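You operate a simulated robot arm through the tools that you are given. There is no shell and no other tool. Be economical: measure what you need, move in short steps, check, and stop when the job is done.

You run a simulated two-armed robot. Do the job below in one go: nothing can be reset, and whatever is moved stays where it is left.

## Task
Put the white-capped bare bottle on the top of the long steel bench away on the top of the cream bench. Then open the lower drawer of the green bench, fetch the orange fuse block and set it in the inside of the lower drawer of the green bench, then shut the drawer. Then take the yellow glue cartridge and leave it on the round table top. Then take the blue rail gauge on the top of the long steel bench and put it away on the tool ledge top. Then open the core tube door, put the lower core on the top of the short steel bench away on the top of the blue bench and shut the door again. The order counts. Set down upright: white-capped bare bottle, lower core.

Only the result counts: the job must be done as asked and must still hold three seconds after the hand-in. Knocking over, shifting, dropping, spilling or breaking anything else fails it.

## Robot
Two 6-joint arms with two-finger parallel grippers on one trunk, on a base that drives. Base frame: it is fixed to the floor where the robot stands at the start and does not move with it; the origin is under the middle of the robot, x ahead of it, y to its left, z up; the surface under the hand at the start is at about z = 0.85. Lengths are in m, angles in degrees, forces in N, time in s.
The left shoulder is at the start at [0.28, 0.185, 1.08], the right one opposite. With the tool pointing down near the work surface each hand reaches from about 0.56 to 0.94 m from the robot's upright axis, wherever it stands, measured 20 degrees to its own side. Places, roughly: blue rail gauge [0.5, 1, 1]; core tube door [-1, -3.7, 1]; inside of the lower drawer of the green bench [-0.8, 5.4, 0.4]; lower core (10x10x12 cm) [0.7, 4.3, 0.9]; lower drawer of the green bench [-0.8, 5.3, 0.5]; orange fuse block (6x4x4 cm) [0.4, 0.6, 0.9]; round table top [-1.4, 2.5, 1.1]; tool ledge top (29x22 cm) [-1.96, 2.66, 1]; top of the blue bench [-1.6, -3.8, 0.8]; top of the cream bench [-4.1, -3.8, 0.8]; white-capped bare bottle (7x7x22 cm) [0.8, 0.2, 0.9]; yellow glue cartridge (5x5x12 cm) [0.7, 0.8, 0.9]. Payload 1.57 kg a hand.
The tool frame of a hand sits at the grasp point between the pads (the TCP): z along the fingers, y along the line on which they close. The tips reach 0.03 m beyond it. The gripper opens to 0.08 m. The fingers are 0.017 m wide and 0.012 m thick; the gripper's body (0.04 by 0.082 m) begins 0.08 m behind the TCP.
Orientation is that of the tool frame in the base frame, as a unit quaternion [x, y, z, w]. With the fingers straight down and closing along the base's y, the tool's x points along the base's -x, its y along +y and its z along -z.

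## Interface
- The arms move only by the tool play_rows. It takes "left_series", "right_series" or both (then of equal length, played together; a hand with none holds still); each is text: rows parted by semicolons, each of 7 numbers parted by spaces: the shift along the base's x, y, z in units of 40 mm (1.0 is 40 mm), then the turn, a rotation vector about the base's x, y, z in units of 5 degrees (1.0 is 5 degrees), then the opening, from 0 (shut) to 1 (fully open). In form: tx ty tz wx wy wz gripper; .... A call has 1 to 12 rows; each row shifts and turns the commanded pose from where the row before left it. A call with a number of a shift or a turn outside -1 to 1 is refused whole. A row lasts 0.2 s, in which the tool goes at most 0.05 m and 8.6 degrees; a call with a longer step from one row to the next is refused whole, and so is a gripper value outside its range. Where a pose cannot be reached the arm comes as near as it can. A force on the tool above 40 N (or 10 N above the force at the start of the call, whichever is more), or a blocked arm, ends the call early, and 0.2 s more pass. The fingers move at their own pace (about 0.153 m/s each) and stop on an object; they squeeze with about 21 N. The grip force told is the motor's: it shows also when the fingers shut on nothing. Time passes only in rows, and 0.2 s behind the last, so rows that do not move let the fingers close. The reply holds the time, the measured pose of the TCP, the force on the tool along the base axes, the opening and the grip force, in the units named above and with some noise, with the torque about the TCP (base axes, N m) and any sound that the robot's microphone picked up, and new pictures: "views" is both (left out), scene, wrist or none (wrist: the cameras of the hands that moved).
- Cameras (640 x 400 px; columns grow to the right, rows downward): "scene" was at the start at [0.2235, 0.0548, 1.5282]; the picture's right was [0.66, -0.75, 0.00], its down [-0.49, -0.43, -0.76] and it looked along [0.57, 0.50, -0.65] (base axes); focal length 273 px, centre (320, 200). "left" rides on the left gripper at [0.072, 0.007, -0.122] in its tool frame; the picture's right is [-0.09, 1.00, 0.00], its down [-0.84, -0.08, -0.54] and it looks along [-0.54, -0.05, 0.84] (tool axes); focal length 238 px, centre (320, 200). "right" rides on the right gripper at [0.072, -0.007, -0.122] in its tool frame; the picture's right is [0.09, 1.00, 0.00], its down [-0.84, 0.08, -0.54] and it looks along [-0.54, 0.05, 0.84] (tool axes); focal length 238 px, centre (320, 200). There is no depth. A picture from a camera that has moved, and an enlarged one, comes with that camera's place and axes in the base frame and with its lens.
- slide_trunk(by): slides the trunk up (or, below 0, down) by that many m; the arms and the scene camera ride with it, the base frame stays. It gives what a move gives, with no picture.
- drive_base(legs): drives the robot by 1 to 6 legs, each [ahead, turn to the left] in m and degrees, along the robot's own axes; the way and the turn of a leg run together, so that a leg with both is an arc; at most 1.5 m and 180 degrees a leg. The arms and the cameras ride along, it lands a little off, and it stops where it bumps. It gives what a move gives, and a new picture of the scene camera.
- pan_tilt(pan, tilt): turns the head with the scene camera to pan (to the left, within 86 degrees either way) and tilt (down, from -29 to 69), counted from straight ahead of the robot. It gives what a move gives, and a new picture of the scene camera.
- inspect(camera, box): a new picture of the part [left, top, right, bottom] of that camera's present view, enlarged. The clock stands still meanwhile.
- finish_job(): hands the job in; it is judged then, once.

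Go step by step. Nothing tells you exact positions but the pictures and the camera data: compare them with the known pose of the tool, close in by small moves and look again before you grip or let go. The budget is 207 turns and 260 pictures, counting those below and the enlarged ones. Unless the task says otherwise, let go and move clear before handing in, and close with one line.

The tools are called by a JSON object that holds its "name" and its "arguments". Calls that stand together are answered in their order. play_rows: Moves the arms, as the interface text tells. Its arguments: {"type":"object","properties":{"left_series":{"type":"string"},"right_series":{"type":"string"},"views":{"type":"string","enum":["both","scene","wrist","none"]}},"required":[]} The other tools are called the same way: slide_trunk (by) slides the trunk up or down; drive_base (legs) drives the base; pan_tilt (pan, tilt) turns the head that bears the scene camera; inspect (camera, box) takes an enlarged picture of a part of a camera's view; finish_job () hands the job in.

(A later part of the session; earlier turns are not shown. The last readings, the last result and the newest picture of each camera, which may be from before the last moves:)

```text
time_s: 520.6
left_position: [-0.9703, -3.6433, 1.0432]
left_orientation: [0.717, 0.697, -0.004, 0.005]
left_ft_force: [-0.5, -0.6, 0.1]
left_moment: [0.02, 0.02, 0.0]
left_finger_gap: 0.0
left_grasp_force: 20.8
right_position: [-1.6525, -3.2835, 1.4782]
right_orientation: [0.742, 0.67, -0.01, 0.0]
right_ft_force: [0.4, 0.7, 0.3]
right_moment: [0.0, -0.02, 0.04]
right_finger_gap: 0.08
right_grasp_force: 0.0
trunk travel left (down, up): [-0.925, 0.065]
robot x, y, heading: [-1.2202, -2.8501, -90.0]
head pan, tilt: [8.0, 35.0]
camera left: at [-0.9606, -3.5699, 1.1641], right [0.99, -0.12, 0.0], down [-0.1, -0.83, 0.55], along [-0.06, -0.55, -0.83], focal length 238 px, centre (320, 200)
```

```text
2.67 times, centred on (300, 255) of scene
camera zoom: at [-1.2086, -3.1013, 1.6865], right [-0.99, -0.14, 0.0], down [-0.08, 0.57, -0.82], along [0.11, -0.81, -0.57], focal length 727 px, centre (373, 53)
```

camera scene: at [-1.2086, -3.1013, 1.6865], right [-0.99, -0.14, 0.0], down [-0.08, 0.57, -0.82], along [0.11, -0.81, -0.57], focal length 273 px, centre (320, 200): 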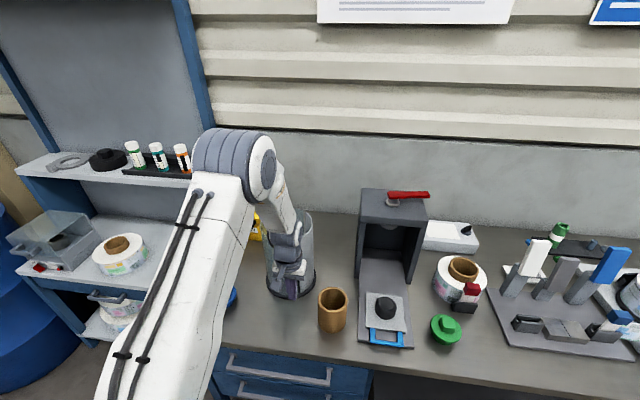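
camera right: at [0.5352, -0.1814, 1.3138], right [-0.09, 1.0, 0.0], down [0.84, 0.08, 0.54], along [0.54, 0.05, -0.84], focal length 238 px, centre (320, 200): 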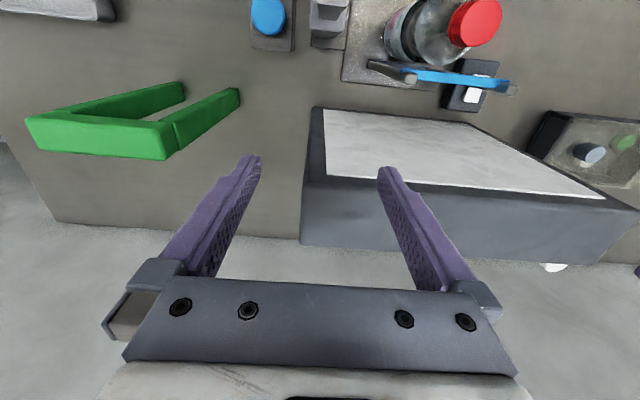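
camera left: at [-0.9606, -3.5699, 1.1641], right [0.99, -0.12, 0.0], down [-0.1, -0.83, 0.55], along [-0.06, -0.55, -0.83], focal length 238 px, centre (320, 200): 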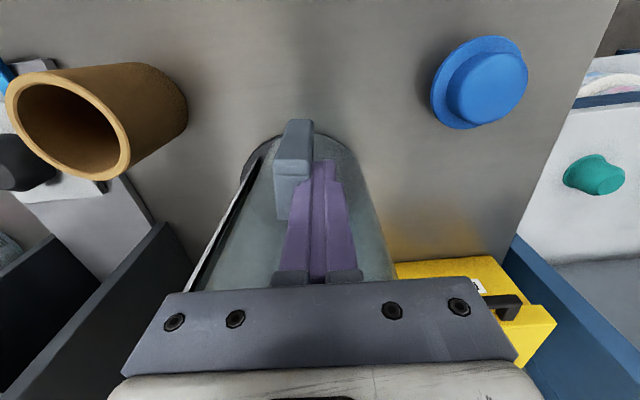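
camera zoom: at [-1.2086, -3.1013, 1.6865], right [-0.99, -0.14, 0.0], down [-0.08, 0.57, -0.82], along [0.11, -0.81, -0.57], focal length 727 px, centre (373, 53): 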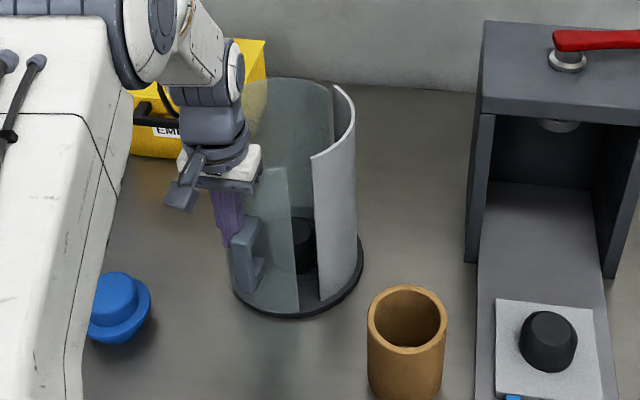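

The free edge moved out toward +x and +y, so the hinge is on the left side near [-0.93, -3.75]. I'll lift out, insert the closed fingers into the open-topped tube, and push the door outward from inside.

{"name": "play_rows", "arguments": {"left_series": "0 0 0.9 0 0 0 0;0 0 0.9 0 0 0 0;0 0 0.9 0 0 0 0;0 0 0.9 0 0 0 0;0 0 0.9 0 0 0 0;0 0 0.9 0 0 0 0;-0.4 -0.7 0 0 0 0 0;-0.4 -0.7 0 0 0 0 0;0 0 0 0 0 0 0", "views": "wrist"}}

{"name": "inspect", "arguments": {"camera": "scene", "box": [220, 180, 380, 330]}}

```text
time_s: 522.6
left_position: [-1.0012, -3.7008, 1.26]
left_orientation: [0.716, 0.698, -0.003, 0.005]
left_ft_force: [0.3, -0.3, -0.6]
left_moment: [0.0, -0.01, 0.0]
left_finger_gap: 0.0004
left_grasp_force: 21.1
right_position: [-1.6522, -3.2847, 1.4775]
right_orientation: [0.742, 0.67, -0.011, 0.0]
right_ft_force: [0.0, -0.9, 0.5]
right_moment: [0.03, 0.04, 0.02]
right_finger_gap: 0.0799
right_grasp_force: 0.0
trunk travel left (down, up): [-0.925, 0.065]
robot x, y, heading: [-1.2206, -2.8519, -90.3]
head pan, tilt: [8.0, 35.0]
camera left: at [-0.9934, -3.6271, 1.3816], right [0.99, -0.12, 0.0], down [-0.1, -0.83, 0.55], along [-0.06, -0.55, -0.83], focal length 238 px, centre (320, 200)
```

left: 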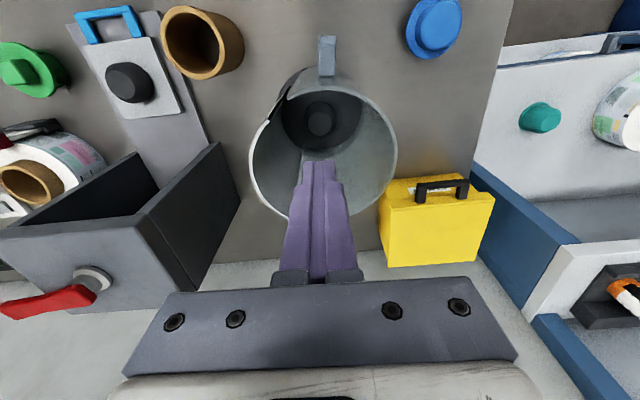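

```text
2.67 times, centred on (300, 255) of scene
camera zoom: at [-1.2086, -3.1014, 1.6865], right [-0.99, -0.14, 0.0], down [-0.08, 0.57, -0.82], along [0.11, -0.81, -0.57], focal length 727 px, centre (373, 53)
```

zoom: 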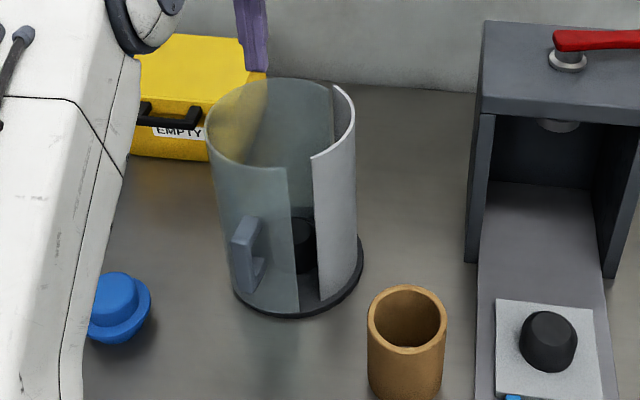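

All measurements fit a door that revolves about the tube axis at (-1.003, -3.737), so I should follow a circle. I'll re-place the fingers on the handle's right side, slightly higher.

{"name": "play_rows", "arguments": {"left_series": "-0.3 0.85 0 0 0 0 0;-0.3 0.85 0 0 0 0 0;0 0.8 0 0 0 0 0;0 0 -1 0 0 0 0;0 0 -1 0 0 0 0;0 0 -1 0 0 0 0;0 0 -1 0 0 0 0;0 0 -1 0 0 0 0;0 -0.85 0 0 0 0 0;0 0 0 0 0 0 0", "views": "wrist"}}

```text
time_s: 524.8
left_position: [-1.0257, -3.6341, 1.0591]
left_orientation: [0.718, 0.696, -0.004, 0.006]
left_ft_force: [-0.5, 0.4, -0.5]
left_moment: [0.02, 0.0, 0.0]
left_finger_gap: 0.0
left_grasp_force: 20.8
right_position: [-1.6527, -3.285, 1.4756]
right_orientation: [0.742, 0.67, -0.01, 0.0]
right_ft_force: [0.0, -1.1, 0.0]
right_moment: [-0.03, -0.02, -0.02]
right_finger_gap: 0.0799
right_grasp_force: 0.0
trunk travel left (down, up): [-0.925, 0.065]
robot x, y, heading: [-1.2175, -2.8555, -90.1]
head pan, tilt: [8.0, 35.0]
camera left: at [-1.0168, -3.5608, 1.1795], right [0.99, -0.12, 0.0], down [-0.1, -0.83, 0.55], along [-0.06, -0.55, -0.83], focal length 238 px, centre (320, 200)
```

left: 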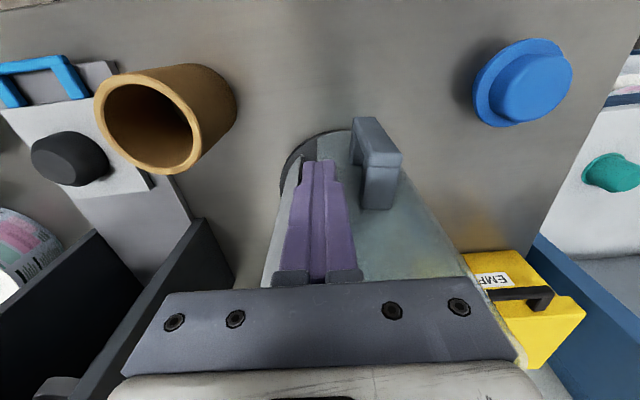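

{"name": "play_rows", "arguments": {"left_series": "0.4 -0.05 0 0 0 0 0;0.4 -0.05 0 0 0 0 0;0.35 -0.07 0 0 0 0 0;0.35 -0.07 0 0 0 0 0;0.31 -0.16 0 0 0 0 0;0.31 -0.16 0 0 0 0 0;0 0 0 0 0 0 0", "views": "wrist"}}

{"name": "inspect", "arguments": {"camera": "scene", "box": [220, 180, 380, 330]}}

```text
time_s: 526.4
left_position: [-0.9398, -3.6562, 1.0592]
left_orientation: [0.718, 0.696, -0.003, 0.005]
left_ft_force: [-0.6, -0.1, -0.4]
left_moment: [0.03, -0.01, -0.02]
left_finger_gap: 0.0
left_grasp_force: 21.3
right_position: [-1.6528, -3.2836, 1.4775]
right_orientation: [0.742, 0.671, -0.011, 0.0]
right_ft_force: [0.4, -0.1, -0.3]
right_moment: [0.02, 0.03, 0.0]
right_finger_gap: 0.0803
right_grasp_force: 0.2
trunk travel left (down, up): [-0.925, 0.065]
robot x, y, heading: [-1.2183, -2.8518, -90.3]
head pan, tilt: [8.0, 35.0]
camera left: at [-0.9319, -3.5835, 1.1791], right [0.99, -0.12, 0.0], down [-0.1, -0.83, 0.55], along [-0.06, -0.55, -0.83], focal length 238 px, centre (320, 200)
```

left: 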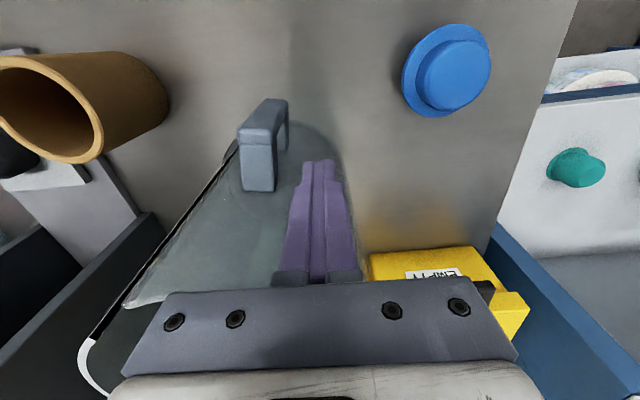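

```text
2.67 times, centred on (300, 255) of scene
camera zoom: at [-1.2085, -3.1013, 1.6865], right [-0.99, -0.14, 0.0], down [-0.08, 0.57, -0.82], along [0.11, -0.81, -0.57], focal length 727 px, centre (373, 53)
```

zoom: 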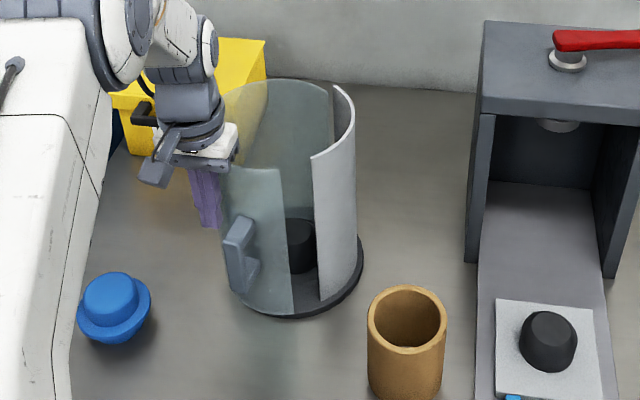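

The handle is lower than I assumed, about z 0.93–1.02, so the fingertips slip over it. The seam gap is now wide enough, so I'll lower the closed fingers into the gap from above and push the door's free edge around.

{"name": "play_rows", "arguments": {"left_series": "0 0.4 0.9 0 0 0 0;0 0 0.9 0 0 0 0;0 0 0.9 0 0 0 0;-0.7 -0.2 0.5 0 0 0 0;-0.7 -0.2 0 0 0 0 0;-0.7 -0.2 0 0 0 0 0;-0.57 -0.1 0 0 0 0 0;0 0 0 0 0 0 0", "views": "wrist"}}

{"name": "inspect", "arguments": {"camera": "scene", "box": [220, 180, 380, 330]}}

```text
time_s: 528.2
left_position: [-1.046, -3.669, 1.1877]
left_orientation: [0.717, 0.697, -0.003, 0.006]
left_ft_force: [-0.8, 0.2, -0.2]
left_moment: [-0.02, 0.02, 0.01]
left_finger_gap: 0.0
left_grasp_force: 20.7
right_position: [-1.6526, -3.2838, 1.4777]
right_orientation: [0.742, 0.671, -0.01, 0.0]
right_ft_force: [-0.2, -0.1, -0.2]
right_moment: [-0.01, -0.01, -0.02]
right_finger_gap: 0.0801
right_grasp_force: 0.0
trunk travel left (down, up): [-0.925, 0.065]
robot x, y, heading: [-1.2206, -2.851, -90.2]
head pan, tilt: [8.0, 35.0]
camera left: at [-1.0378, -3.5956, 1.3086], right [0.99, -0.12, 0.0], down [-0.1, -0.83, 0.55], along [-0.06, -0.55, -0.83], focal length 238 px, centre (320, 200)
```

left: 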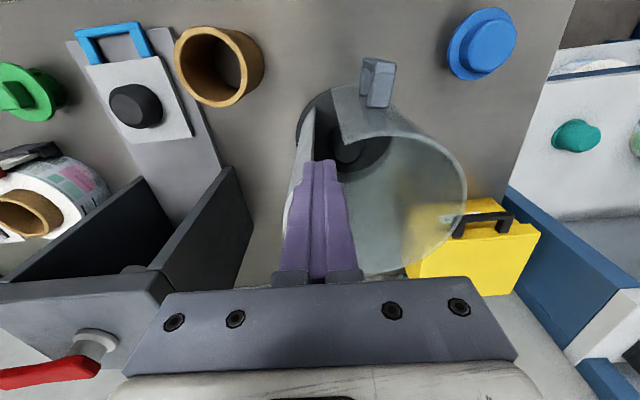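

```text
2.67 times, centred on (300, 255) of scene
camera zoom: at [-1.2087, -3.1013, 1.6865], right [-0.99, -0.14, 0.0], down [-0.08, 0.57, -0.82], along [0.11, -0.81, -0.57], focal length 727 px, centre (373, 53)
```

zoom: 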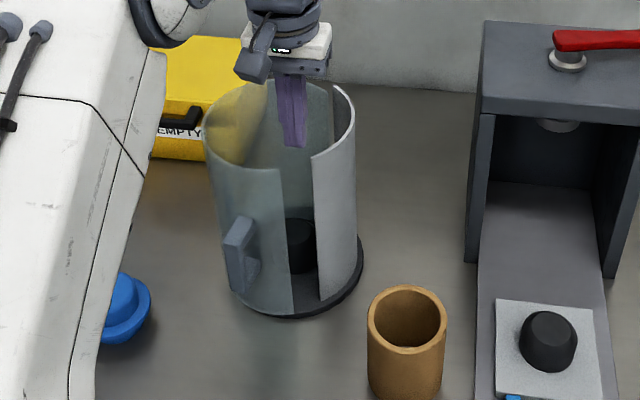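

The view from above confirms the door rim is concentric, with the free edge at about 104° and the shell edge at about 134°, and my fingers over the gap. I'll lower into it and push the edge around the circle.

{"name": "play_rows", "arguments": {"left_series": "0 0 -0.95 0 0 0 0;0 0 -0.95 0 0 0 0;0 0 -0.95 0 0 0 0;0.49 0.28 0 0 0 0 0;0.54 0.07 0 0 0 0 0;0.54 -0.07 0 0 0 0 0;0.5 -0.2 0 0 0 0 0;0 0 0 0 0 0 0", "views": "wrist"}}

{"name": "inspect", "arguments": {"camera": "scene", "box": [220, 180, 380, 330]}}

```text
time_s: 529.6
left_position: [-0.9876, -3.6475, 1.0728]
left_orientation: [0.716, 0.698, 0.006, -0.008]
left_ft_force: [-3.6, 15.8, 3.6]
left_moment: [-0.79, -0.25, 0.17]
left_finger_gap: 0.0
left_grasp_force: 21.0
right_position: [-1.6539, -3.2826, 1.4777]
right_orientation: [0.742, 0.671, -0.012, 0.001]
right_ft_force: [1.6, 0.1, 0.3]
right_moment: [-0.06, -0.04, -0.03]
right_finger_gap: 0.0798
right_grasp_force: 0.1
trunk travel left (down, up): [-0.925, 0.065]
robot x, y, heading: [-1.2216, -2.8542, -90.2]
head pan, tilt: [8.0, 35.0]
stopped in row 7 (left hand): the force on the tool passed its limit at 53 N (the readings are from after the stop); the commanded pose is now the measured one
camera left: at [-0.9783, -3.578, 1.1945], right [0.99, -0.12, -0.01], down [-0.1, -0.84, 0.53], along [-0.07, -0.52, -0.85], focal length 238 px, centre (320, 200)
```

left: 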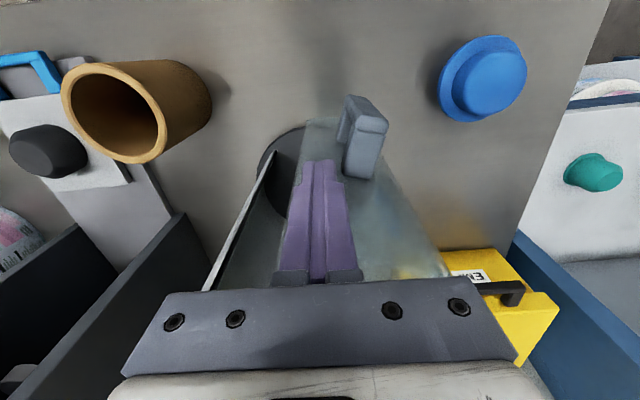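

```text
2.67 times, centred on (300, 255) of scene
camera zoom: at [-1.2092, -3.0995, 1.6869], right [-0.99, -0.14, 0.0], down [-0.08, 0.57, -0.82], along [0.11, -0.81, -0.57], focal length 727 px, centre (373, 53)
```

zoom: 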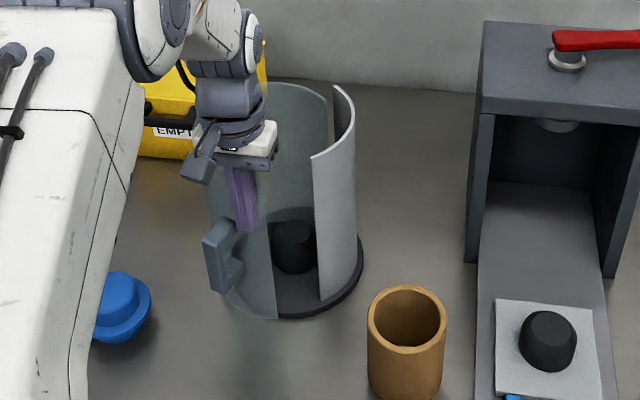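

The door has come out beyond the base ring, so it is a half-shell hinged at the back-left near (-0.946, -3.797), now about 22° open. I'll lift out and re-insert the fingers inside, then push on the inner wall toward +x.

{"name": "play_rows", "arguments": {"left_series": "0 0.3 0 0 0 0 0;0 0 1 0 0 0 0;0 0 1 0 0 0 0;0 0 1 0 0 0 0;0.28 -1 0.2 0 0 0 0;0.28 -0.95 0 0 0 0 0;0 0 0 0 0 0 0", "views": "wrist"}}

```text
time_s: 531.2
left_position: [-0.9619, -3.7195, 1.199]
left_orientation: [0.717, 0.697, 0.004, -0.005]
left_ft_force: [-0.4, 0.1, -0.4]
left_moment: [-0.01, 0.02, 0.03]
left_finger_gap: 0.0
left_grasp_force: 21.2
right_position: [-1.652, -3.284, 1.4761]
right_orientation: [0.742, 0.67, -0.01, 0.001]
right_ft_force: [-0.5, -0.3, 1.0]
right_moment: [-0.01, 0.02, 0.0]
right_finger_gap: 0.0797
right_grasp_force: 0.1
trunk travel left (down, up): [-0.925, 0.065]
robot x, y, heading: [-1.2201, -2.8518, -90.3]
head pan, tilt: [8.0, 35.0]
camera left: at [-0.9538, -3.6481, 1.3216], right [0.99, -0.12, 0.0], down [-0.1, -0.84, 0.53], along [-0.07, -0.53, -0.85], focal length 238 px, centre (320, 200)
```

left: 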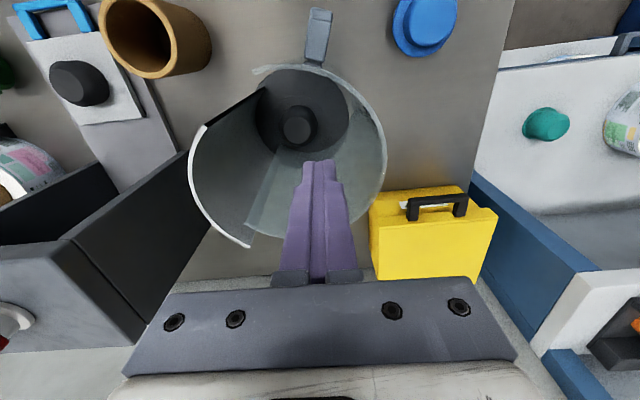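

From above I can see the door's clear shell pivoting about the back-left. The fingers are inside it now. I'll lower and sweep along the arc toward +x.

{"name": "play_rows", "arguments": {"left_series": "0 0 -1 0 0 0 0;0 0 -1 0 0 0 0;0 0 -1 0 0 0 0;0.46 0.18 -0.2 0 0 0 0;0.46 0.18 0 0 0 0 0;0.5 -0.15 0 0 0 0 0;0.47 -0.32 0 0 0 0 0;0.42 -0.45 0 0 0 0 0;0 0 0 0 0 0 0", "views": "wrist"}}

{"name": "inspect", "arguments": {"camera": "scene", "box": [220, 180, 380, 330]}}

```text
time_s: 533.2
left_position: [-0.8757, -3.7309, 1.0703]
left_orientation: [0.718, 0.696, 0.004, -0.005]
left_ft_force: [-0.4, -0.4, 0.0]
left_moment: [0.01, 0.03, -0.01]
left_finger_gap: 0.0
left_grasp_force: 21.0
left hand out of reach, approached as far as the arm can: row 8
right_position: [-1.6526, -3.2834, 1.4768]
right_orientation: [0.742, 0.67, -0.011, 0.001]
right_ft_force: [0.9, -0.4, 1.5]
right_moment: [-0.02, 0.02, 0.05]
right_finger_gap: 0.08
right_grasp_force: 0.0
trunk travel left (down, up): [-0.925, 0.065]
robot x, y, heading: [-1.2207, -2.8542, -90.0]
head pan, tilt: [8.0, 35.0]
camera left: at [-0.8658, -3.6599, 1.193], right [0.99, -0.12, 0.0], down [-0.1, -0.84, 0.53], along [-0.07, -0.53, -0.85], focal length 238 px, centre (320, 200)
```

left: 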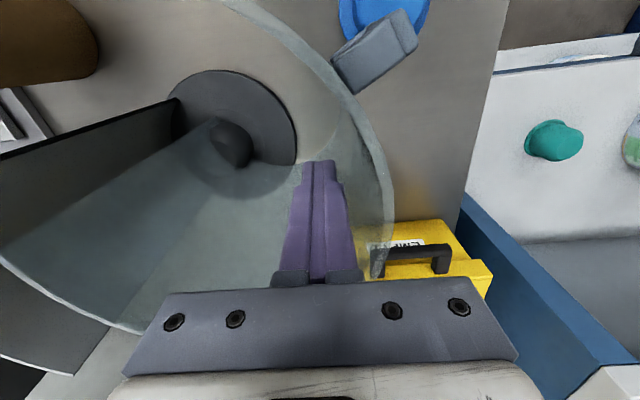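

```text
2.67 times, centred on (300, 255) of scene
camera zoom: at [-1.2085, -3.1012, 1.6865], right [-0.99, -0.13, 0.0], down [-0.08, 0.57, -0.82], along [0.11, -0.81, -0.57], focal length 727 px, centre (373, 53)
```

zoom: 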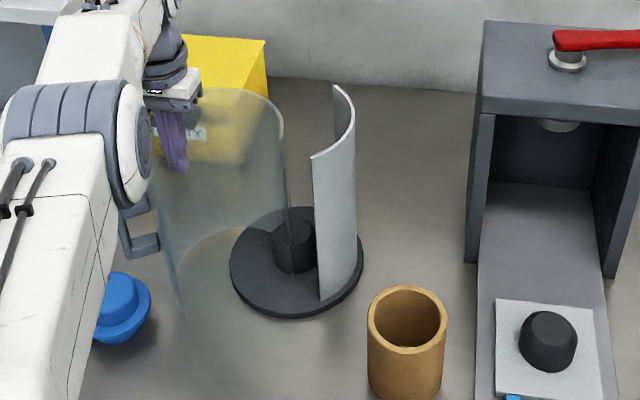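

The door is now about 57° open, at the arm's reach limit. I'll lift out, move the base 0.15 m closer, and push it further open.

{"name": "play_rows", "arguments": {"left_series": "-0.2 0.1 0.5 0 0 0 0;0 0 1 0 0 0 0;0 0 1 0 0 0 0;0 0 1 0 0 0 0;0 0.8 0 0 0 0 0;0 0.8 0 0 0 0 0;0 0.8 0 0 0 0 0;0 0.8 0 0 0 0 0", "views": "none"}}

{"name": "drive_base", "arguments": {"legs": [[0.15, 0]]}}

{"name": "inspect", "arguments": {"camera": "left", "box": [0, 0, 640, 400]}}

```text
time_s: 535.0
left_position: [-0.8816, -3.5943, 1.212]
left_orientation: [0.717, 0.697, 0.003, -0.005]
left_ft_force: [0.6, -0.4, -0.1]
left_moment: [-0.01, -0.01, -0.02]
left_finger_gap: 0.0002
left_grasp_force: 20.8
left hand out of reach, approached as far as the arm can: row 4
right_position: [-1.6533, -3.284, 1.4763]
right_orientation: [0.743, 0.67, -0.011, 0.0]
right_ft_force: [-0.1, -0.2, -0.8]
right_moment: [0.02, 0.03, 0.01]
right_finger_gap: 0.08
right_grasp_force: 0.0
trunk travel left (down, up): [-0.925, 0.065]
robot x, y, heading: [-1.2203, -2.8551, -90.2]
head pan, tilt: [8.0, 35.0]
```

```text
time_s: 536.4
left_position: [-0.8827, -3.7458, 1.2119]
left_orientation: [0.717, 0.697, 0.003, -0.005]
left_ft_force: [0.0, 0.3, -0.8]
left_moment: [-0.03, -0.01, 0.0]
left_finger_gap: 0.0
left_grasp_force: 20.9
right_position: [-1.6537, -3.4348, 1.4771]
right_orientation: [0.742, 0.67, -0.011, 0.0]
right_ft_force: [0.3, 0.8, 1.0]
right_moment: [-0.04, 0.02, -0.01]
right_finger_gap: 0.0803
right_grasp_force: 0.0
trunk travel left (down, up): [-0.925, 0.065]
robot x, y, heading: [-1.2193, -3.0047, -90.3]
head pan, tilt: [8.0, 35.0]
camera scene: at [-1.2092, -3.2518, 1.6865], right [-0.99, -0.13, 0.0], down [-0.08, 0.57, -0.82], along [0.11, -0.81, -0.57], focal length 273 px, centre (320, 200)
```

scene: 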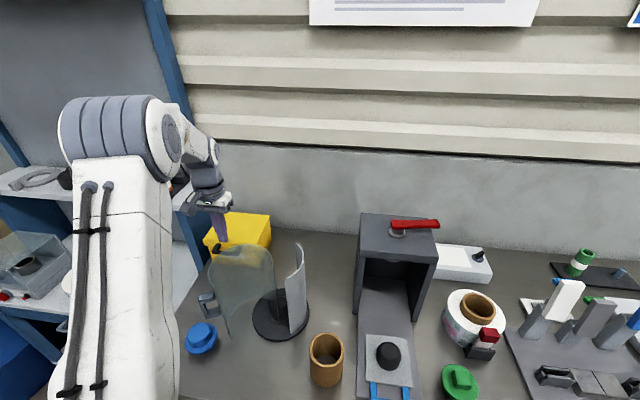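

```text
1.00 times, centred on (320, 200) of left (not enlarged: the box is as wide or as high as the picture)
camera zoom: at [-0.8739, -3.674, 1.333], right [0.99, -0.12, 0.0], down [-0.1, -0.84, 0.53], along [-0.07, -0.53, -0.85], focal length 238 px, centre (320, 200)
```

zoom: 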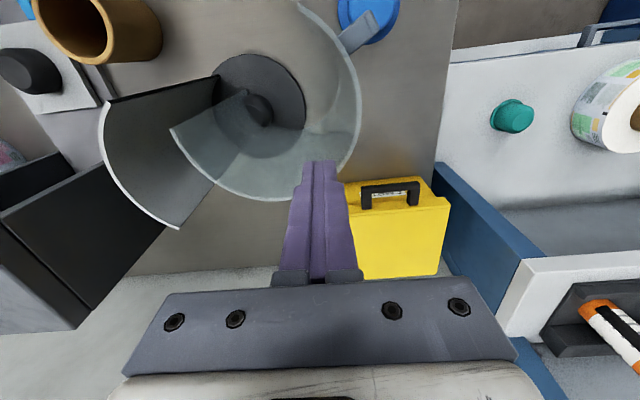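

{"name": "play_rows", "arguments": {"left_series": "0 0.1 -0.9 0 0 0 0;0 0 -0.9 0 0 0 0;0 0 -0.9 0 0 0 0;0 0 -0.85 0 0 0 0;0.64 -0.1 0 0 0 0 0;0.2 -0.3 0 0 0 0 0;0.15 -0.3 0 0 0 0 0;0.1 -0.3 0 0 0 0 0;0.05 -0.3 0 0 0 0 0;0 0 0 0 0 0 0", "views": "wrist"}}

{"name": "inspect", "arguments": {"camera": "scene", "box": [160, 190, 340, 360]}}

```text
time_s: 538.6
left_position: [-0.8381, -3.7913, 1.068]
left_orientation: [0.717, 0.697, 0.003, -0.006]
left_ft_force: [-3.0, 6.2, 0.1]
left_moment: [-0.35, -0.13, 0.05]
left_finger_gap: 0.0
left_grasp_force: 20.7
right_position: [-1.6537, -3.4346, 1.4762]
right_orientation: [0.742, 0.67, -0.01, 0.0]
right_ft_force: [-0.7, 0.0, 0.3]
right_moment: [0.02, 0.0, 0.02]
right_finger_gap: 0.0801
right_grasp_force: 0.2
trunk travel left (down, up): [-0.925, 0.065]
robot x, y, heading: [-1.2194, -3.0028, -90.2]
head pan, tilt: [8.0, 35.0]
camera left: at [-0.8289, -3.7211, 1.191], right [0.99, -0.12, -0.01], down [-0.1, -0.84, 0.53], along [-0.07, -0.53, -0.85], focal length 238 px, centre (320, 200)
```

left: 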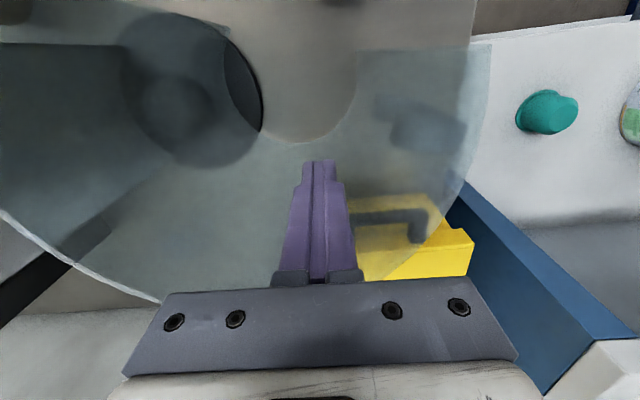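

```text
2.35 times, centred on (250, 275) of scene
camera zoom: at [-1.2094, -3.2514, 1.6866], right [-0.99, -0.14, 0.0], down [-0.08, 0.57, -0.82], along [0.11, -0.81, -0.57], focal length 642 px, centre (485, 24)
```

zoom: 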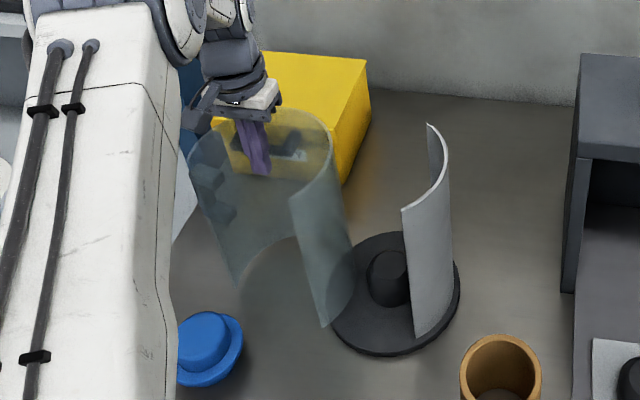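

The door is wide open, at about 100°, and I feel light resistance, so I'll stop there. I'll lift the hand out and check the bench.

{"name": "play_rows", "arguments": {"left_series": "-0.3 0.3 0 0 0 0 0;0 0 1 0 0 0 0;0 0 1 0 0 0 0;0 0 1 0 0 0 0;0 0 1 0 0 0 0;0 0 1 0 0 0 0;0 0.9 0.5 0 0 0 0;0 0.9 0.5 0 0 0 0;0 0.9 0 0 0 0 0;-0.3 0.9 0 0 0 0 0;-0.3 0.9 0 0 0 0 0", "views": "scene"}}

{"name": "inspect", "arguments": {"camera": "scene", "box": [160, 190, 400, 370]}}

```text
time_s: 541.0
left_position: [-0.8737, -3.6016, 1.3096]
left_orientation: [0.717, 0.697, 0.003, -0.004]
left_ft_force: [0.0, 0.3, -0.8]
left_moment: [-0.03, 0.0, 0.0]
left_finger_gap: 0.0001
left_grasp_force: 21.2
right_position: [-1.6543, -3.4348, 1.4776]
right_orientation: [0.742, 0.67, -0.011, 0.0]
right_ft_force: [-0.4, 1.0, 0.6]
right_moment: [0.04, -0.01, 0.0]
right_finger_gap: 0.0799
right_grasp_force: 0.0
trunk travel left (down, up): [-0.925, 0.065]
robot x, y, heading: [-1.2215, -3.0035, -90.6]
head pan, tilt: [8.0, 35.0]
camera scene: at [-1.2094, -3.2518, 1.6866], right [-0.99, -0.13, 0.0], down [-0.08, 0.57, -0.82], along [0.11, -0.81, -0.57], focal length 273 px, centre (320, 200)
```

scene: 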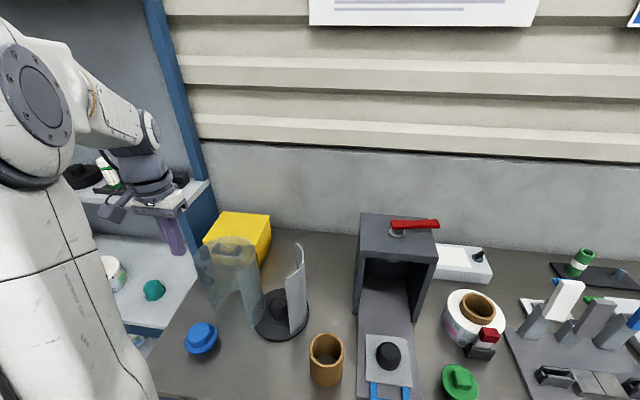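

```text
2.22 times, centred on (280, 280) of scene
camera zoom: at [-1.2094, -3.2518, 1.6866], right [-0.99, -0.13, 0.0], down [-0.08, 0.57, -0.82], along [0.11, -0.81, -0.57], focal length 606 px, centre (409, 22)
```

zoom: 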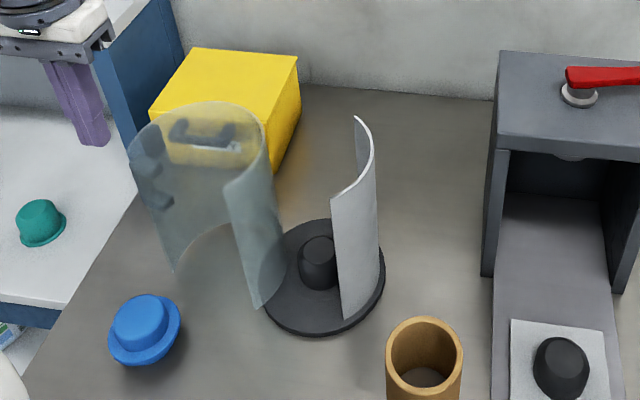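

The door is fully swung open and nothing else moved. A free spot for the core is in front of the tube, around [-1.02, -3.52]. Now I'll fetch the lower core from the short steel bench.

{"name": "drive_base", "arguments": {"legs": [[-0.6, 0], [0, 164], [1.5, 0], [1.3, 0], [0, 16]]}}

{"name": "pan_tilt", "arguments": {"pan": 0, "tilt": 35}}

```text
time_s: 565.1
left_position: [-0.7449, 0.8742, 1.3098]
left_orientation: [-0.69, 0.724, -0.005, -0.002]
left_ft_force: [-0.3, 0.7, 0.6]
left_moment: [0.04, 0.06, 0.05]
left_finger_gap: 0.0
left_grasp_force: 21.1
right_position: [0.032, 0.6918, 1.4773]
right_orientation: [-0.662, 0.75, 0.0, 0.01]
right_ft_force: [0.2, -0.5, -0.5]
right_moment: [0.01, -0.02, -0.02]
right_finger_gap: 0.08
right_grasp_force: 0.0
trunk travel left (down, up): [-0.925, 0.065]
robot x, y, heading: [-0.4101, 0.2694, 88.3]
head pan, tilt: [8.0, 35.0]
camera scene: at [-0.4171, 0.5167, 1.6865], right [0.99, 0.12, 0.0], down [0.07, -0.57, -0.82], along [-0.09, 0.81, -0.57], focal length 273 px, centre (320, 200)
```

scene: 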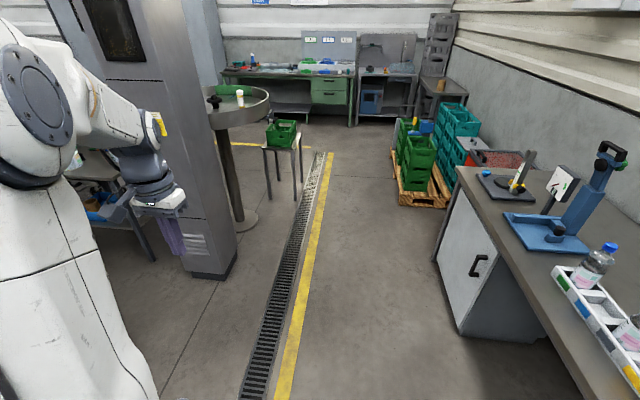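

```text
time_s: 565.8
left_position: [-0.7439, 0.8757, 1.3099]
left_orientation: [-0.69, 0.724, -0.005, -0.002]
left_ft_force: [0.3, 0.7, -0.4]
left_moment: [0.02, 0.0, 0.0]
left_finger_gap: 0.0001
left_grasp_force: 21.1
right_position: [0.0324, 0.6929, 1.476]
right_orientation: [-0.662, 0.749, 0.001, 0.011]
right_ft_force: [-0.4, 0.7, -0.8]
right_moment: [0.0, 0.0, 0.0]
right_finger_gap: 0.0799
right_grasp_force: 0.0
trunk travel left (down, up): [-0.925, 0.065]
robot x, y, heading: [-0.4065, 0.2697, 88.7]
head pan, tilt: [0.0, 35.0]
camera scene: at [-0.4047, 0.5173, 1.6865], right [1.0, -0.02, 0.0], down [-0.01, -0.57, -0.82], along [0.02, 0.82, -0.57], focal length 273 px, centre (320, 200)
```

scene: 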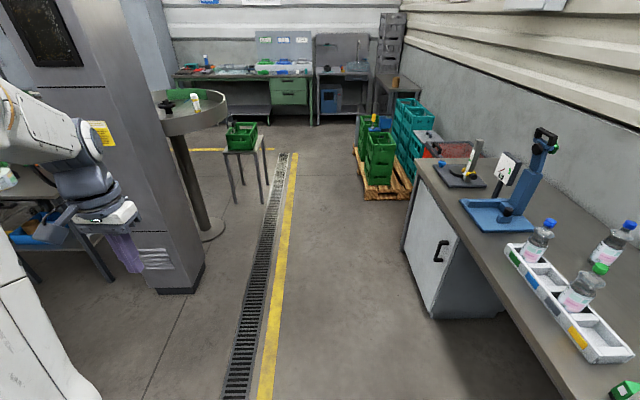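

The corridor is clear. I'll go up to the short steel bench and face it (heading east).

{"name": "play_rows", "arguments": {"left_series": "0.8 0 0.3 0 0 0 1;0.8 0 0.3 0 0 0 1;0.8 0 0.3 0 0 0 1;0.8 0 0.3 0 0 0 1", "views": "none"}}

{"name": "drive_base", "arguments": {"legs": [[0, 1.5], [1.5, 0], [1.5, 0], [1.25, 0], [0, -90]]}}

{"name": "pan_tilt", "arguments": {"pan": -18, "tilt": 35}}

```text
time_s: 566.8
left_position: [-0.6174, 0.8744, 1.3574]
left_orientation: [-0.691, 0.723, -0.005, -0.003]
left_ft_force: [1.0, -0.6, 0.1]
left_moment: [0.0, -0.03, 0.03]
left_finger_gap: 0.0801
left_grasp_force: 0.0
right_position: [0.0316, 0.6919, 1.4772]
right_orientation: [-0.662, 0.749, -0.001, 0.01]
right_ft_force: [-0.1, -0.4, -0.5]
right_moment: [0.03, -0.01, -0.02]
right_finger_gap: 0.08
right_grasp_force: 0.1
trunk travel left (down, up): [-0.925, 0.065]
robot x, y, heading: [-0.4129, 0.2703, 88.7]
head pan, tilt: [0.0, 35.0]
```

```text
time_s: 591.4
left_position: [0.2493, 4.7137, 1.3564]
left_orientation: [0.032, 0.999, -0.002, -0.005]
left_ft_force: [0.4, -0.2, 0.7]
left_moment: [0.02, -0.05, 0.0]
left_finger_gap: 0.0798
left_grasp_force: 0.1
right_position: [0.0589, 4.066, 1.4774]
right_orientation: [0.07, 0.997, -0.007, 0.008]
right_ft_force: [-0.5, 0.1, 0.7]
right_moment: [0.03, -0.02, 0.01]
right_finger_gap: 0.08
right_grasp_force: 0.1
trunk travel left (down, up): [-0.925, 0.065]
robot x, y, heading: [-0.3593, 4.5127, -2.1]
head pan, tilt: [0.0, 35.0]
camera scene: at [-0.1105, 4.5054, 1.6865], right [-0.04, -1.0, 0.0], down [-0.57, 0.02, -0.82], along [0.82, -0.03, -0.57], focal length 273 px, centre (320, 200)
```

scene: 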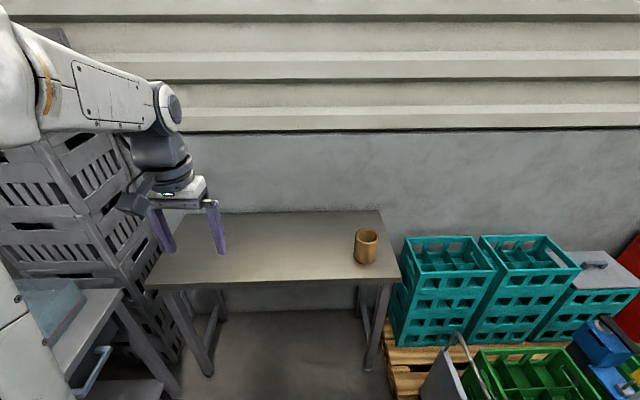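

```text
time_s: 592.2
left_position: [0.2489, 4.7138, 1.3561]
left_orientation: [0.032, 0.999, -0.001, -0.005]
left_ft_force: [-0.9, 0.2, -0.1]
left_moment: [0.01, 0.01, -0.02]
left_finger_gap: 0.08
left_grasp_force: 0.1
right_position: [0.0563, 4.0673, 1.4765]
right_orientation: [0.069, 0.998, -0.007, 0.007]
right_ft_force: [0.2, -0.2, -0.7]
right_moment: [-0.01, -0.01, 0.0]
right_finger_gap: 0.0799
right_grasp_force: 0.0
trunk travel left (down, up): [-0.925, 0.065]
robot x, y, heading: [-0.3601, 4.5151, -2.4]
head pan, tilt: [-18.0, 35.0]
camera scene: at [-0.1158, 4.4785, 1.6865], right [-0.34, -0.94, 0.0], down [-0.54, 0.2, -0.82], along [0.77, -0.28, -0.57], focal length 273 px, centre (320, 200)
```

scene: 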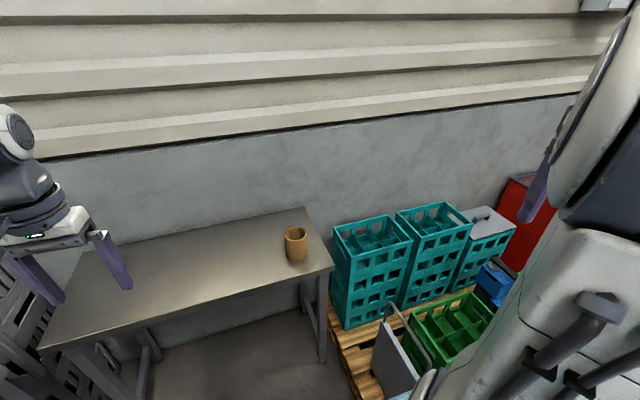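

The core stands at about [0.687, 4.295]. I'll drive 0.25 m forward and bring the right hand over it.

{"name": "drive_base", "arguments": {"legs": [[0.25, 1]]}}

{"name": "play_rows", "arguments": {"right_series": "0.95 0 -0.2 0 0 0 1;0.95 0 -0.2 0 0 0 1;0.95 0.2 -0.2 0 0 0 1;0.95 0.2 -0.2 0 0 0 1;0.9 0.3 -0.3 0 0 0 1;0.9 0.4 -0.3 0 0 0 1;0.8 0.6 -0.3 0 0 0 1;0.6 0.7 -0.3 0 0 0 1;0.6 0.7 -0.3 0 0 0 1;0.6 0.7 -0.3 0 0 0 1;0 0.7 0 0 0 0 1;0 0 0 0 0 0 1"}}

```text
time_s: 594.0
left_position: [0.4987, 4.7146, 1.3573]
left_orientation: [0.026, 1.0, -0.001, -0.005]
left_ft_force: [-0.2, -0.7, 0.1]
left_moment: [0.03, -0.01, -0.01]
left_finger_gap: 0.0799
left_grasp_force: 0.0
right_position: [0.3154, 4.0663, 1.4775]
right_orientation: [0.061, 0.998, -0.008, 0.007]
right_ft_force: [-1.2, -0.5, 0.1]
right_moment: [0.0, -0.01, 0.0]
right_finger_gap: 0.0803
right_grasp_force: 0.0
trunk travel left (down, up): [-0.925, 0.065]
robot x, y, heading: [-0.1057, 4.5094, -1.5]
head pan, tilt: [-18.0, 35.0]
camera scene: at [0.1364, 4.4741, 1.6865], right [-0.33, -0.94, 0.0], down [-0.54, 0.19, -0.82], along [0.77, -0.27, -0.57], focal length 273 px, centre (320, 200)
```

scene: 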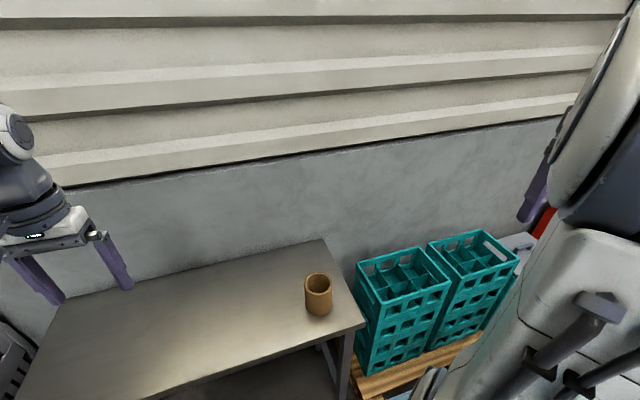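

```text
time_s: 596.6
left_position: [0.4979, 4.7152, 1.3572]
left_orientation: [0.025, 1.0, -0.001, -0.005]
left_ft_force: [-0.3, 0.1, 0.0]
left_moment: [-0.02, 0.01, -0.01]
left_finger_gap: 0.0802
left_grasp_force: 0.1
right_position: [0.6434, 4.2475, 1.3711]
right_orientation: [0.06, 0.998, -0.007, 0.007]
right_ft_force: [-0.5, 0.1, 0.0]
right_moment: [0.0, -0.03, 0.01]
right_finger_gap: 0.0801
right_grasp_force: 0.0
trunk travel left (down, up): [-0.925, 0.065]
robot x, y, heading: [-0.1069, 4.5062, -1.6]
head pan, tilt: [-18.0, 35.0]
camera scene: at [0.1363, 4.4743, 1.6866], right [-0.33, -0.94, 0.0], down [-0.54, 0.19, -0.82], along [0.77, -0.27, -0.57], focal length 273 px, centre (320, 200)
camera right: at [0.5691, 4.2523, 1.4912], right [0.03, 1.0, -0.02], down [0.83, -0.02, 0.55], along [0.55, -0.03, -0.83], focal length 238 px, centre (320, 200)
```

scene: 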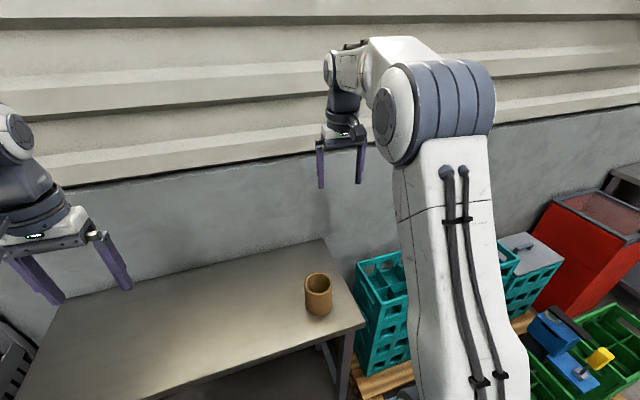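
right: 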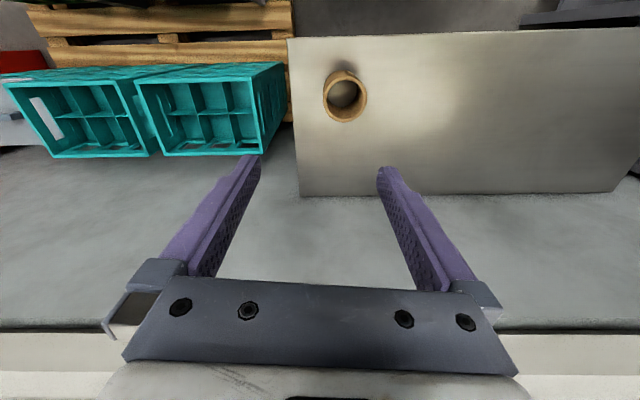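

The core's bore centre is at about [0.674, 4.292], top 0.97. I'll grip its north wall, one finger inside, descending partway first.

{"name": "play_rows", "arguments": {"right_series": "0.22 0.52 -0.7 0 0 0 1;0.22 0.52 -0.7 0 0 0 1;0.22 0.52 -0.7 0 0 0 1;0.22 0.5 -0.7 0 0 0 1;0 0 -0.9 0 0 0 1;0 0 -0.9 0 0 0 1;0 0 -0.9 0 0 0 1;0 0 -0.8 0 0 0 1;0 0 -0.8 0 0 0 1;0 0 0 0 0 0 1"}}

```text
time_s: 598.8
left_position: [0.4971, 4.7151, 1.3575]
left_orientation: [0.025, 1.0, -0.002, -0.005]
left_ft_force: [0.6, -0.5, 0.4]
left_moment: [-0.01, 0.03, -0.01]
left_finger_gap: 0.0802
left_grasp_force: 0.1
right_position: [0.6788, 4.3286, 1.0889]
right_orientation: [0.062, 0.998, -0.007, 0.007]
right_ft_force: [-0.4, 0.3, -1.0]
right_moment: [-0.01, -0.01, -0.04]
right_finger_gap: 0.0801
right_grasp_force: 0.2
trunk travel left (down, up): [-0.925, 0.065]
robot x, y, heading: [-0.1056, 4.5089, -1.5]
head pan, tilt: [-18.0, 35.0]
camera scene: at [0.1367, 4.4742, 1.6865], right [-0.33, -0.94, 0.0], down [-0.54, 0.19, -0.82], along [0.77, -0.27, -0.57], focal length 273 px, centre (320, 200)
camera right: at [0.6041, 4.3326, 1.2085], right [0.03, 1.0, -0.02], down [0.83, -0.02, 0.55], along [0.55, -0.03, -0.83], focal length 238 px, centre (320, 200)
```

scene: 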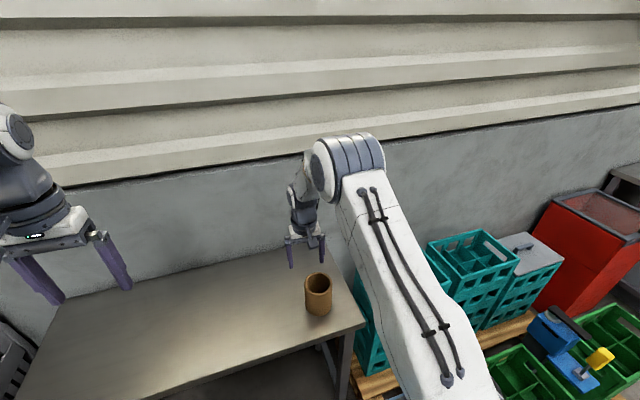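
right: 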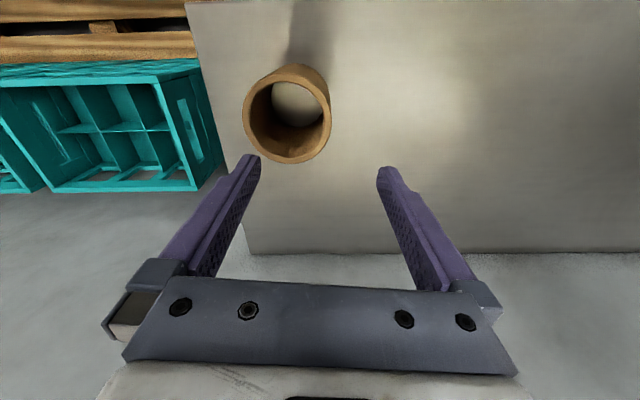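

{"name": "play_rows", "arguments": {"right_series": "-0.17 0.1 -0.7 0 0 0 1;0 0 -0.9 0 0 0 1;0 0 -0.9 0 0 0 1;0 0 -0.9 0 0 0 1;0 0 0 0 0 0 1", "views": "wrist"}}

```text
time_s: 600.0
left_position: [0.4984, 4.715, 1.3574]
left_orientation: [0.024, 1.0, -0.001, -0.005]
left_ft_force: [0.5, 0.2, 1.2]
left_moment: [0.03, 0.02, -0.01]
left_finger_gap: 0.0799
left_grasp_force: 0.1
right_position: [0.6725, 4.3305, 0.953]
right_orientation: [0.061, 0.998, -0.007, 0.009]
right_ft_force: [0.4, -0.3, -0.6]
right_moment: [0.02, -0.03, 0.01]
right_finger_gap: 0.0798
right_grasp_force: 0.1
trunk travel left (down, up): [-0.925, 0.065]
robot x, y, heading: [-0.1085, 4.5077, -1.4]
head pan, tilt: [-18.0, 35.0]
camera right: at [0.5974, 4.3355, 1.073], right [0.03, 1.0, -0.02], down [0.83, -0.02, 0.55], along [0.55, -0.03, -0.83], focal length 238 px, centre (320, 200)
```

right: 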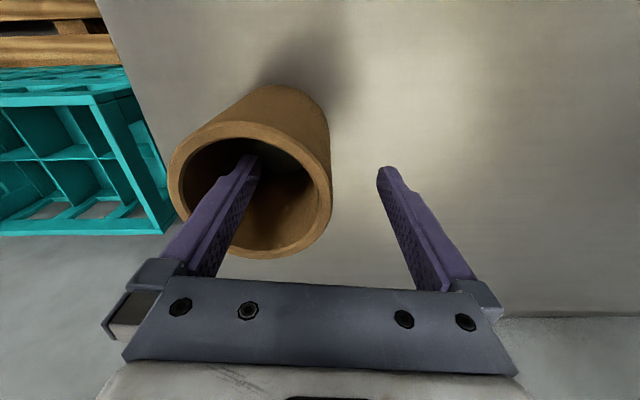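

One finger is inside the bore. I'll close on the wall and lift.

{"name": "play_rows", "arguments": {"right_series": "0 0 0 0 0 0 0.4;0 0 0 0 0 0 0;0 0 0 0 0 0 0;0 0 0 0 0 0 0;0 0 0.5 0 0 0 0;0 0 1 0 0 0 0;0 0 1 0 0 0 0;0 0 1 0 0 0 0"}}

```text
time_s: 601.8
left_position: [0.4977, 4.7149, 1.3577]
left_orientation: [0.024, 1.0, -0.002, -0.005]
left_ft_force: [0.1, -0.3, -0.1]
left_moment: [-0.03, 0.02, 0.02]
left_finger_gap: 0.0798
left_grasp_force: 0.0
right_position: [0.6721, 4.3323, 1.0944]
right_orientation: [0.061, 0.998, -0.008, 0.008]
right_ft_force: [0.3, -0.2, -0.9]
right_moment: [0.04, 0.0, 0.03]
right_finger_gap: 0.0078
right_grasp_force: 21.1
trunk travel left (down, up): [-0.925, 0.065]
robot x, y, heading: [-0.1054, 4.5073, -1.4]
head pan, tilt: [-18.0, 35.0]
camera scene: at [0.1366, 4.4742, 1.6865], right [-0.33, -0.94, 0.0], down [-0.54, 0.19, -0.82], along [0.77, -0.27, -0.57], focal length 273 px, centre (320, 200)
camera right: at [0.5961, 4.3374, 1.2142], right [0.03, 1.0, -0.02], down [0.83, -0.02, 0.55], along [0.55, -0.03, -0.83], focal length 238 px, centre (320, 200)
```

scene: 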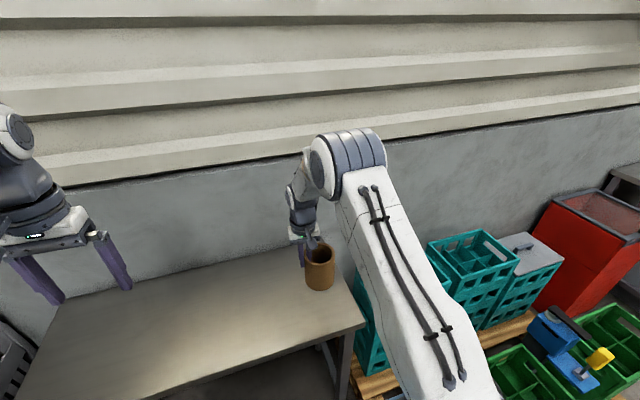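
right: 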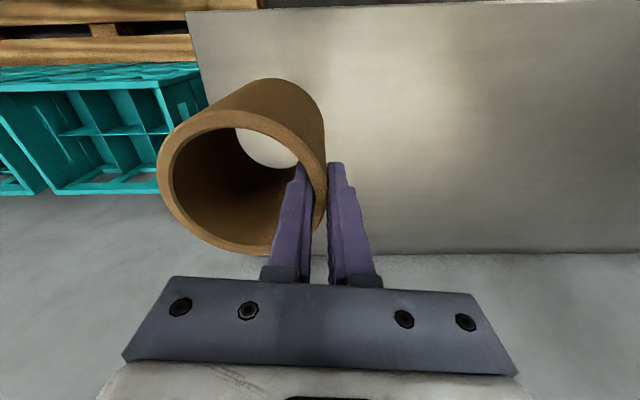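

The core is held by its wall and hangs straight. I'll raise it, back out, and drive south.

{"name": "play_rows", "arguments": {"right_series": "-0.4 0 0.9 0 0 0 0;-0.4 0 0.9 0 0 0 0;-0.4 0 0.9 0 0 0 0;-0.4 0 0.9 0 0 0 0;-0.4 0 0.9 0 0 0 0;-0.4 0 0.9 0 0 0 0", "views": "none"}}

{"name": "drive_base", "arguments": {"legs": [[-0.31, 0], [0, -89], [1.5, 0], [1.5, 0], [1.2, 0]]}}

```text
time_s: 603.2
left_position: [0.4979, 4.7153, 1.3565]
left_orientation: [0.025, 1.0, -0.002, -0.005]
left_ft_force: [0.9, 0.4, 0.2]
left_moment: [0.0, -0.02, 0.02]
left_finger_gap: 0.0802
left_grasp_force: 0.0
right_position: [0.5758, 4.3317, 1.3095]
right_orientation: [0.061, 0.998, -0.007, 0.007]
right_ft_force: [0.5, 0.7, -1.0]
right_moment: [0.06, -0.01, 0.01]
right_finger_gap: 0.0079
right_grasp_force: 21.0
trunk travel left (down, up): [-0.925, 0.065]
robot x, y, heading: [-0.1068, 4.5082, -1.4]
head pan, tilt: [-18.0, 35.0]
```

```text
time_s: 629.1
left_position: [-0.1243, -0.3309, 1.357]
left_orientation: [0.699, 0.715, 0.002, -0.004]
left_ft_force: [1.1, 0.0, 0.1]
left_moment: [-0.01, 0.05, -0.03]
left_finger_gap: 0.08
left_grasp_force: 0.1
right_position: [-0.5004, -0.4365, 1.3073]
right_orientation: [0.725, 0.688, -0.011, 0.0]
right_ft_force: [0.1, 0.2, -1.0]
right_moment: [-0.01, -0.02, 0.01]
right_finger_gap: 0.0078
right_grasp_force: 21.0
trunk travel left (down, up): [-0.925, 0.065]
robot x, y, heading: [-0.3726, 0.2554, -87.5]
head pan, tilt: [-18.0, 35.0]
camera scene: at [-0.3892, 0.0111, 1.6865], right [-0.96, 0.26, 0.0], down [0.15, 0.55, -0.82], along [-0.22, -0.79, -0.57], focal length 273 px, centre (320, 200)
```

scene: 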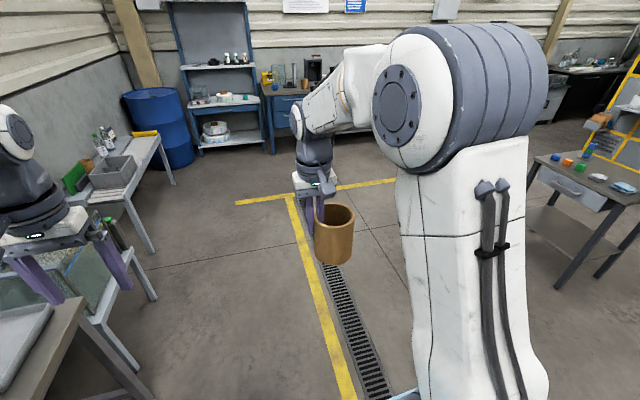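

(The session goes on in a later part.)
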